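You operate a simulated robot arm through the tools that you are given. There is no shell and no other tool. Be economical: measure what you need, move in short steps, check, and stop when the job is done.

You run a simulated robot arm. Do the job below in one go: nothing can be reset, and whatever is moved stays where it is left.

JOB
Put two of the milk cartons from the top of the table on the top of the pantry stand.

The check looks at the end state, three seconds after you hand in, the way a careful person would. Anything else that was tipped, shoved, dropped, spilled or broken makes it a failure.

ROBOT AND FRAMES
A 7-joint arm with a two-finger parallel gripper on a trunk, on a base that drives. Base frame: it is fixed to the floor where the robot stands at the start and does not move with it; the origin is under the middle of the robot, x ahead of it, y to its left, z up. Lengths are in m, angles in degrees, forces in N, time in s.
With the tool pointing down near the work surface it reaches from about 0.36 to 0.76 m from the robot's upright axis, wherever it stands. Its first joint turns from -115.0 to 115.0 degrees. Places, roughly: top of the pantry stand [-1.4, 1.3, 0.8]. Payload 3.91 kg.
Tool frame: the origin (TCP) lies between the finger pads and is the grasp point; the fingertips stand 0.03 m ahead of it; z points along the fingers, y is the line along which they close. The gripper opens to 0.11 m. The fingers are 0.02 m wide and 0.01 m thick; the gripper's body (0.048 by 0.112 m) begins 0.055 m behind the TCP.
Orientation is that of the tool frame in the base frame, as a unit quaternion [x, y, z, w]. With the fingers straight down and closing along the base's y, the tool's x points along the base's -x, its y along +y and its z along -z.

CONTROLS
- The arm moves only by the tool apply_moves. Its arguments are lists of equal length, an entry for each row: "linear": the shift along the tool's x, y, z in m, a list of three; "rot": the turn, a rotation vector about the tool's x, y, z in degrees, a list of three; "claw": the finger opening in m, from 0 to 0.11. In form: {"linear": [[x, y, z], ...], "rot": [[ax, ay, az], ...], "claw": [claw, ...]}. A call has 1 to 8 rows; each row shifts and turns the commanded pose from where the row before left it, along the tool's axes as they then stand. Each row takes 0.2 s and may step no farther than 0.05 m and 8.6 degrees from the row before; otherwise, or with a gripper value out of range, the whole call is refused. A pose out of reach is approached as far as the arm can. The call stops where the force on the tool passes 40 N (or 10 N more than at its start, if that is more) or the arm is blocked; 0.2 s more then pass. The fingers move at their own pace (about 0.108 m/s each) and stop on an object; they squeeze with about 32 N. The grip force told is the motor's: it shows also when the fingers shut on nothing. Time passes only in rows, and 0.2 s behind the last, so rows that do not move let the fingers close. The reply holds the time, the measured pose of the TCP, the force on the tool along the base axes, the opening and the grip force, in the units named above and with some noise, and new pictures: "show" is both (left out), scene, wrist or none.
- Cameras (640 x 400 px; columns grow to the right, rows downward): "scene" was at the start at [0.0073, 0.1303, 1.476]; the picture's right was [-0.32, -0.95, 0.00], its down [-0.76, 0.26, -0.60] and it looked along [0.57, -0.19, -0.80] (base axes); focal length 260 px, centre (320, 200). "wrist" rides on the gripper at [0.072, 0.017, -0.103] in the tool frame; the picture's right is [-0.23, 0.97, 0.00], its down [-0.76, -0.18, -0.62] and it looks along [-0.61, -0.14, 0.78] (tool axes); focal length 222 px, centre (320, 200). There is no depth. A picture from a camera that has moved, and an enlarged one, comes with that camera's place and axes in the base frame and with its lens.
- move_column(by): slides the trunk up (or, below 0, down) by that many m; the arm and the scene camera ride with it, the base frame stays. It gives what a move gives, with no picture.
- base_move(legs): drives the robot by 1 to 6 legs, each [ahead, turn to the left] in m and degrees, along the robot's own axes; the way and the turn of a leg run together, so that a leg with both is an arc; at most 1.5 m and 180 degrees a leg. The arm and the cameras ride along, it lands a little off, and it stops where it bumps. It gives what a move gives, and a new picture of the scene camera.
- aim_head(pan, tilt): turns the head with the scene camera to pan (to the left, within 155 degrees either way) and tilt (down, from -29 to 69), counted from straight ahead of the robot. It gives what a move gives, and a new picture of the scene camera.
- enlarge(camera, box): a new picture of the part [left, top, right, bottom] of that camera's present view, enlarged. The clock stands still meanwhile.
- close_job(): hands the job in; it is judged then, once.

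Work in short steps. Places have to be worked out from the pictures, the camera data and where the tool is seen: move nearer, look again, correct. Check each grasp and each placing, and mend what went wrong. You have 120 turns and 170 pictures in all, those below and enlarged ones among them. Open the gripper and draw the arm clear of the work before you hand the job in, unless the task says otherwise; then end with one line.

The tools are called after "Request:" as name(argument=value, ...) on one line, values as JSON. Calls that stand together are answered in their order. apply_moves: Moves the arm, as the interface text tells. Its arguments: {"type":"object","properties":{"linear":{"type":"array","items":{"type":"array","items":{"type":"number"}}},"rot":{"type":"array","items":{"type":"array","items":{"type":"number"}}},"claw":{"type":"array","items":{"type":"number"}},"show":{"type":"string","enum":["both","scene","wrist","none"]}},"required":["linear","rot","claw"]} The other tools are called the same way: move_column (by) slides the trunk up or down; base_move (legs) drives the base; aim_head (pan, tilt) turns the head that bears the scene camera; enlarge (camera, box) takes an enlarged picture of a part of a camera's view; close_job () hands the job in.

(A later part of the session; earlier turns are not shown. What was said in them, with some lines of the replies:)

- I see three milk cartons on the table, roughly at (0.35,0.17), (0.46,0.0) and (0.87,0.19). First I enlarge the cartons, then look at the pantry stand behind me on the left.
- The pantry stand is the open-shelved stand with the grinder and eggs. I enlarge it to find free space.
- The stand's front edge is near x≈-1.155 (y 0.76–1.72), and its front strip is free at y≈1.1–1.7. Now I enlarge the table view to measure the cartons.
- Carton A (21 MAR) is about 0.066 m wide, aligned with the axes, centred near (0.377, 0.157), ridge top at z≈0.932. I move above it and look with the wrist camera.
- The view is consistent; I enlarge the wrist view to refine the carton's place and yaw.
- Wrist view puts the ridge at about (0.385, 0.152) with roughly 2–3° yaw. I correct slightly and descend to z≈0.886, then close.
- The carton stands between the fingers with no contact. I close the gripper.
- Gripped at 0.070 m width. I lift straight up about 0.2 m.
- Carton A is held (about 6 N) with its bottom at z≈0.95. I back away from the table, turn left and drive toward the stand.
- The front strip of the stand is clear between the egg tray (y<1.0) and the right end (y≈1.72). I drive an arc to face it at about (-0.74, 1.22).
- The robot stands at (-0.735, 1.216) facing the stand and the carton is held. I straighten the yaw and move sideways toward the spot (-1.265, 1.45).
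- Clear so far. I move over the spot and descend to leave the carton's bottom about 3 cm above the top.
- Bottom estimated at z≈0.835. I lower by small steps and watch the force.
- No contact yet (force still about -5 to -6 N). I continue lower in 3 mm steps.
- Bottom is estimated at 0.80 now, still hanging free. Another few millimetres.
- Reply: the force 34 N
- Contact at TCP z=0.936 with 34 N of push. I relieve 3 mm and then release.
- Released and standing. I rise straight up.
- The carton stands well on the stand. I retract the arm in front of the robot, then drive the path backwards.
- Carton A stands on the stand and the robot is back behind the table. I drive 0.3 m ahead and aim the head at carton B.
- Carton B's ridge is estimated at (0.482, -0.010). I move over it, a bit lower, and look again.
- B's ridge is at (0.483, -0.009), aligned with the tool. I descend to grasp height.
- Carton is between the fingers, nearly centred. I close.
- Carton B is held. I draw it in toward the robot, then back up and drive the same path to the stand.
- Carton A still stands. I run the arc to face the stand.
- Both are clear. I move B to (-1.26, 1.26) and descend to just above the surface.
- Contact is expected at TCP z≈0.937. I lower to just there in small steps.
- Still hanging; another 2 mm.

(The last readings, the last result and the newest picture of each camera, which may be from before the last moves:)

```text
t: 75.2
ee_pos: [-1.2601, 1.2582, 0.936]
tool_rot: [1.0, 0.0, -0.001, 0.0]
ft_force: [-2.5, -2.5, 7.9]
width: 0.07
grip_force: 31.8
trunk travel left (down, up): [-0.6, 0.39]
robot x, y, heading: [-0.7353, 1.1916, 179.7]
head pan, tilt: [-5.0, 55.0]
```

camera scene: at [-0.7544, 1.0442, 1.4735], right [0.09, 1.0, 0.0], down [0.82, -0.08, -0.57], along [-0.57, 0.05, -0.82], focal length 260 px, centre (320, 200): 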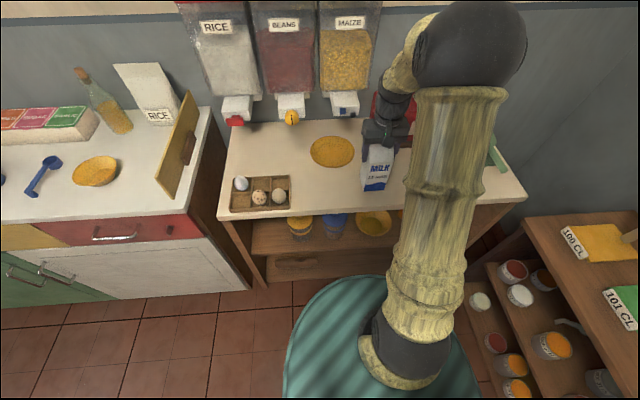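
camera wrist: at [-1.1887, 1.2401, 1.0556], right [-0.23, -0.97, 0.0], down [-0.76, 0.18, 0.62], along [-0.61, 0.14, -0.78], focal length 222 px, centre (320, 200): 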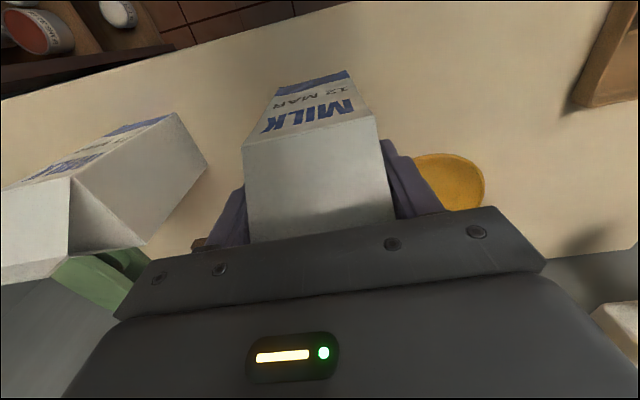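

Light contact (about 8 N up). I release.

Request:
apply_moves(linear=[[0, 0, 0], [0, 0, 0], [0, 0, 0], [0, 0, 0]], rot=[[0, 0, 0], [0, 0, 0], [0, 0, 0], [0, 0, 0]], claw=[0.075, 0.1, 0.11, 0.11], show="wrist")

```text
t: 76.2
ee_pos: [-1.2606, 1.2594, 0.9365]
tool_rot: [1.0, 0.0, 0.0, 0.0]
ft_force: [-0.5, -0.1, 0.7]
width: 0.1103
grip_force: 0.2
trunk travel left (down, up): [-0.6, 0.39]
robot x, y, heading: [-0.7411, 1.1922, 179.6]
head pan, tilt: [-5.0, 55.0]
camera wrist: at [-1.1867, 1.2411, 1.0398], right [-0.23, -0.97, 0.0], down [-0.76, 0.18, 0.62], along [-0.61, 0.14, -0.78], focal length 222 px, centre (320, 200)
```

wrist: 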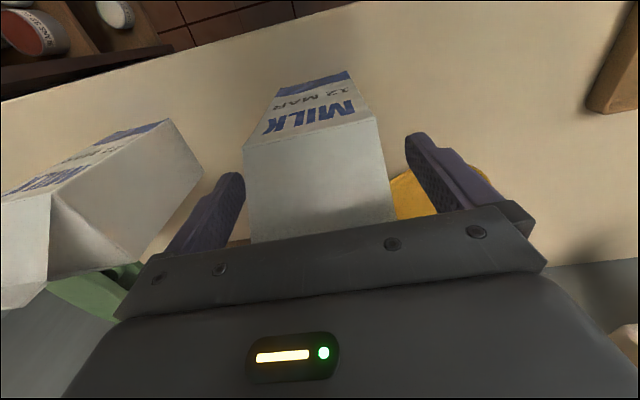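

Released and upright. I rise and draw the arm back.

Request:
apply_moves(linear=[[0, 0, -0.03], [0, 0, -0.04], [0, 0, -0.04], [0, 0, -0.04], [0.04, 0, 0], [0.04, 0, 0], [0.04, 0, 0], [0, 0, 0]], rot=[[0, 0, 0], [0, 0, 0], [0, 0, 0], [0, 0, 0], [0, 0, 0], [0, 0, 0], [0, 0, 0], [0, 0, 0]], claw=[0.11, 0.11, 0.11, 0.11, 0.11, 0.11, 0.11, 0.11], show="none")

Request:
base_move(legs=[[-0.35, 0]])

```text
t: 78.0
ee_pos: [-1.1403, 1.2592, 1.0851]
tool_rot: [1.0, 0.0, 0.0, 0.0]
ft_force: [-0.7, 0.3, 0.5]
width: 0.11
grip_force: 0.1
trunk travel left (down, up): [-0.6, 0.39]
robot x, y, heading: [-0.7363, 1.1868, 179.6]
head pan, tilt: [-5.0, 55.0]
```

```text
t: 80.3
ee_pos: [-0.7818, 1.2584, 1.0852]
tool_rot: [1.0, -0.001, 0.0, 0.0]
ft_force: [0.2, 0.3, 0.5]
width: 0.1099
grip_force: 0.1
trunk travel left (down, up): [-0.6, 0.39]
robot x, y, heading: [-0.3787, 1.187, 179.6]
head pan, tilt: [-5.0, 55.0]
camera scene: at [-0.3938, 1.042, 1.4735], right [0.09, 1.0, 0.0], down [0.82, -0.08, -0.57], along [-0.57, 0.05, -0.82], focal length 260 px, centre (320, 200)
```

scene: 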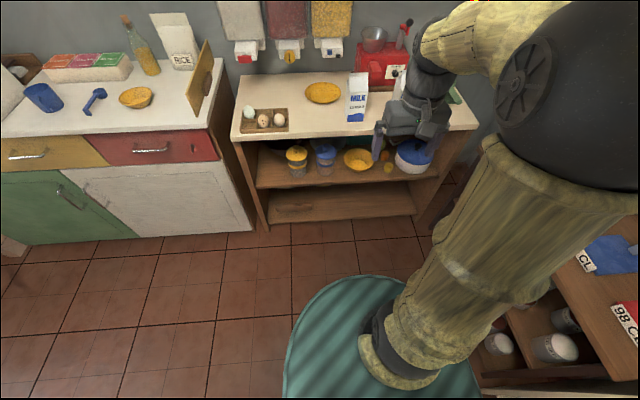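

Carton A is hidden behind the gripper here; I check with the wrist camera.

Request:
enlarge(camera="wrist", box=[0, 0, 640, 400])

Request:
base_move(legs=[[0, -25]])

Request:
aim_head(pan=30, tilt=40)

```text
1.00 times, centred on (320, 200) of wrist
camera zoom: at [-0.7081, 1.2393, 1.1894], right [-0.23, -0.97, 0.0], down [-0.76, 0.18, 0.62], along [-0.61, 0.14, -0.78], focal length 222 px, centre (320, 200)
```

zoom: 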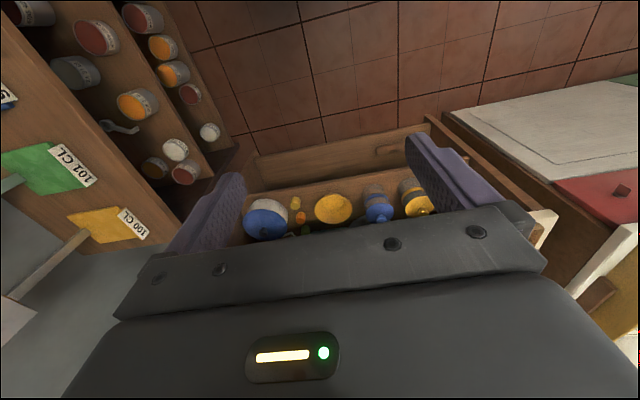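

```text
t: 82.0
ee_pos: [-0.7151, 1.4224, 1.0865]
tool_rot: [0.976, -0.217, 0.0, 0.0]
ft_force: [0.3, -0.3, 0.0]
width: 0.11
grip_force: 0.2
trunk travel left (down, up): [-0.6, 0.39]
robot x, y, heading: [-0.3794, 1.1875, 154.4]
head pan, tilt: [-5.0, 55.0]
camera scene: at [-0.4554, 1.0615, 1.4735], right [0.51, 0.86, 0.0], down [0.71, -0.42, -0.57], along [-0.49, 0.29, -0.82], focal length 260 px, centre (320, 200)
```

scene: 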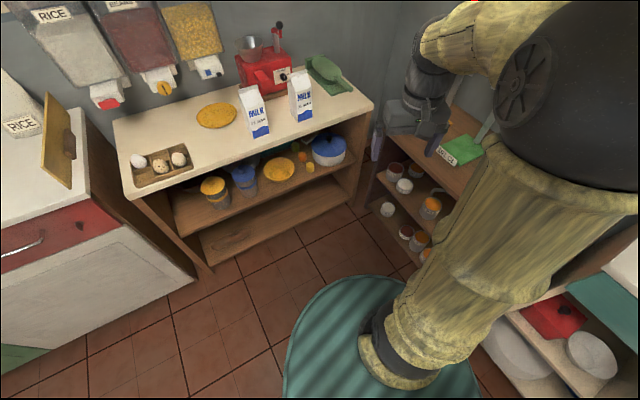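

```text
t: 83.0
ee_pos: [-0.7139, 1.4214, 1.0856]
tool_rot: [0.976, -0.217, 0.0, 0.001]
ft_force: [0.5, -0.2, 0.5]
width: 0.11
grip_force: 0.0
trunk travel left (down, up): [-0.6, 0.39]
robot x, y, heading: [-0.3779, 1.1871, 154.5]
head pan, tilt: [30.0, 40.0]
camera scene: at [-0.478, 1.0182, 1.4941], right [-0.08, 1.0, 0.0], down [0.64, 0.05, -0.77], along [-0.76, -0.06, -0.64], focal length 260 px, centre (320, 200)
```

scene: 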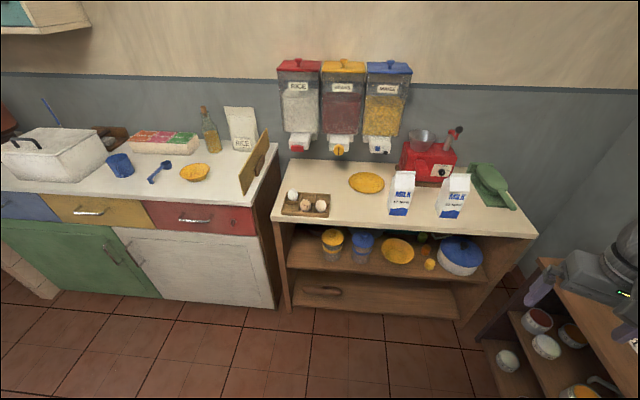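

Both cartons stand upright on the stand, nothing else was disturbed, and the gripper is open and clear. I hand in.

Request:
close_job()

```text
The job is handed in.
```

Two milk cartons (21 MAR and 12 MAR) are standing upright on top of the pantry stand; the last pictures show nothing else tipped or moved, and the job is handed in.
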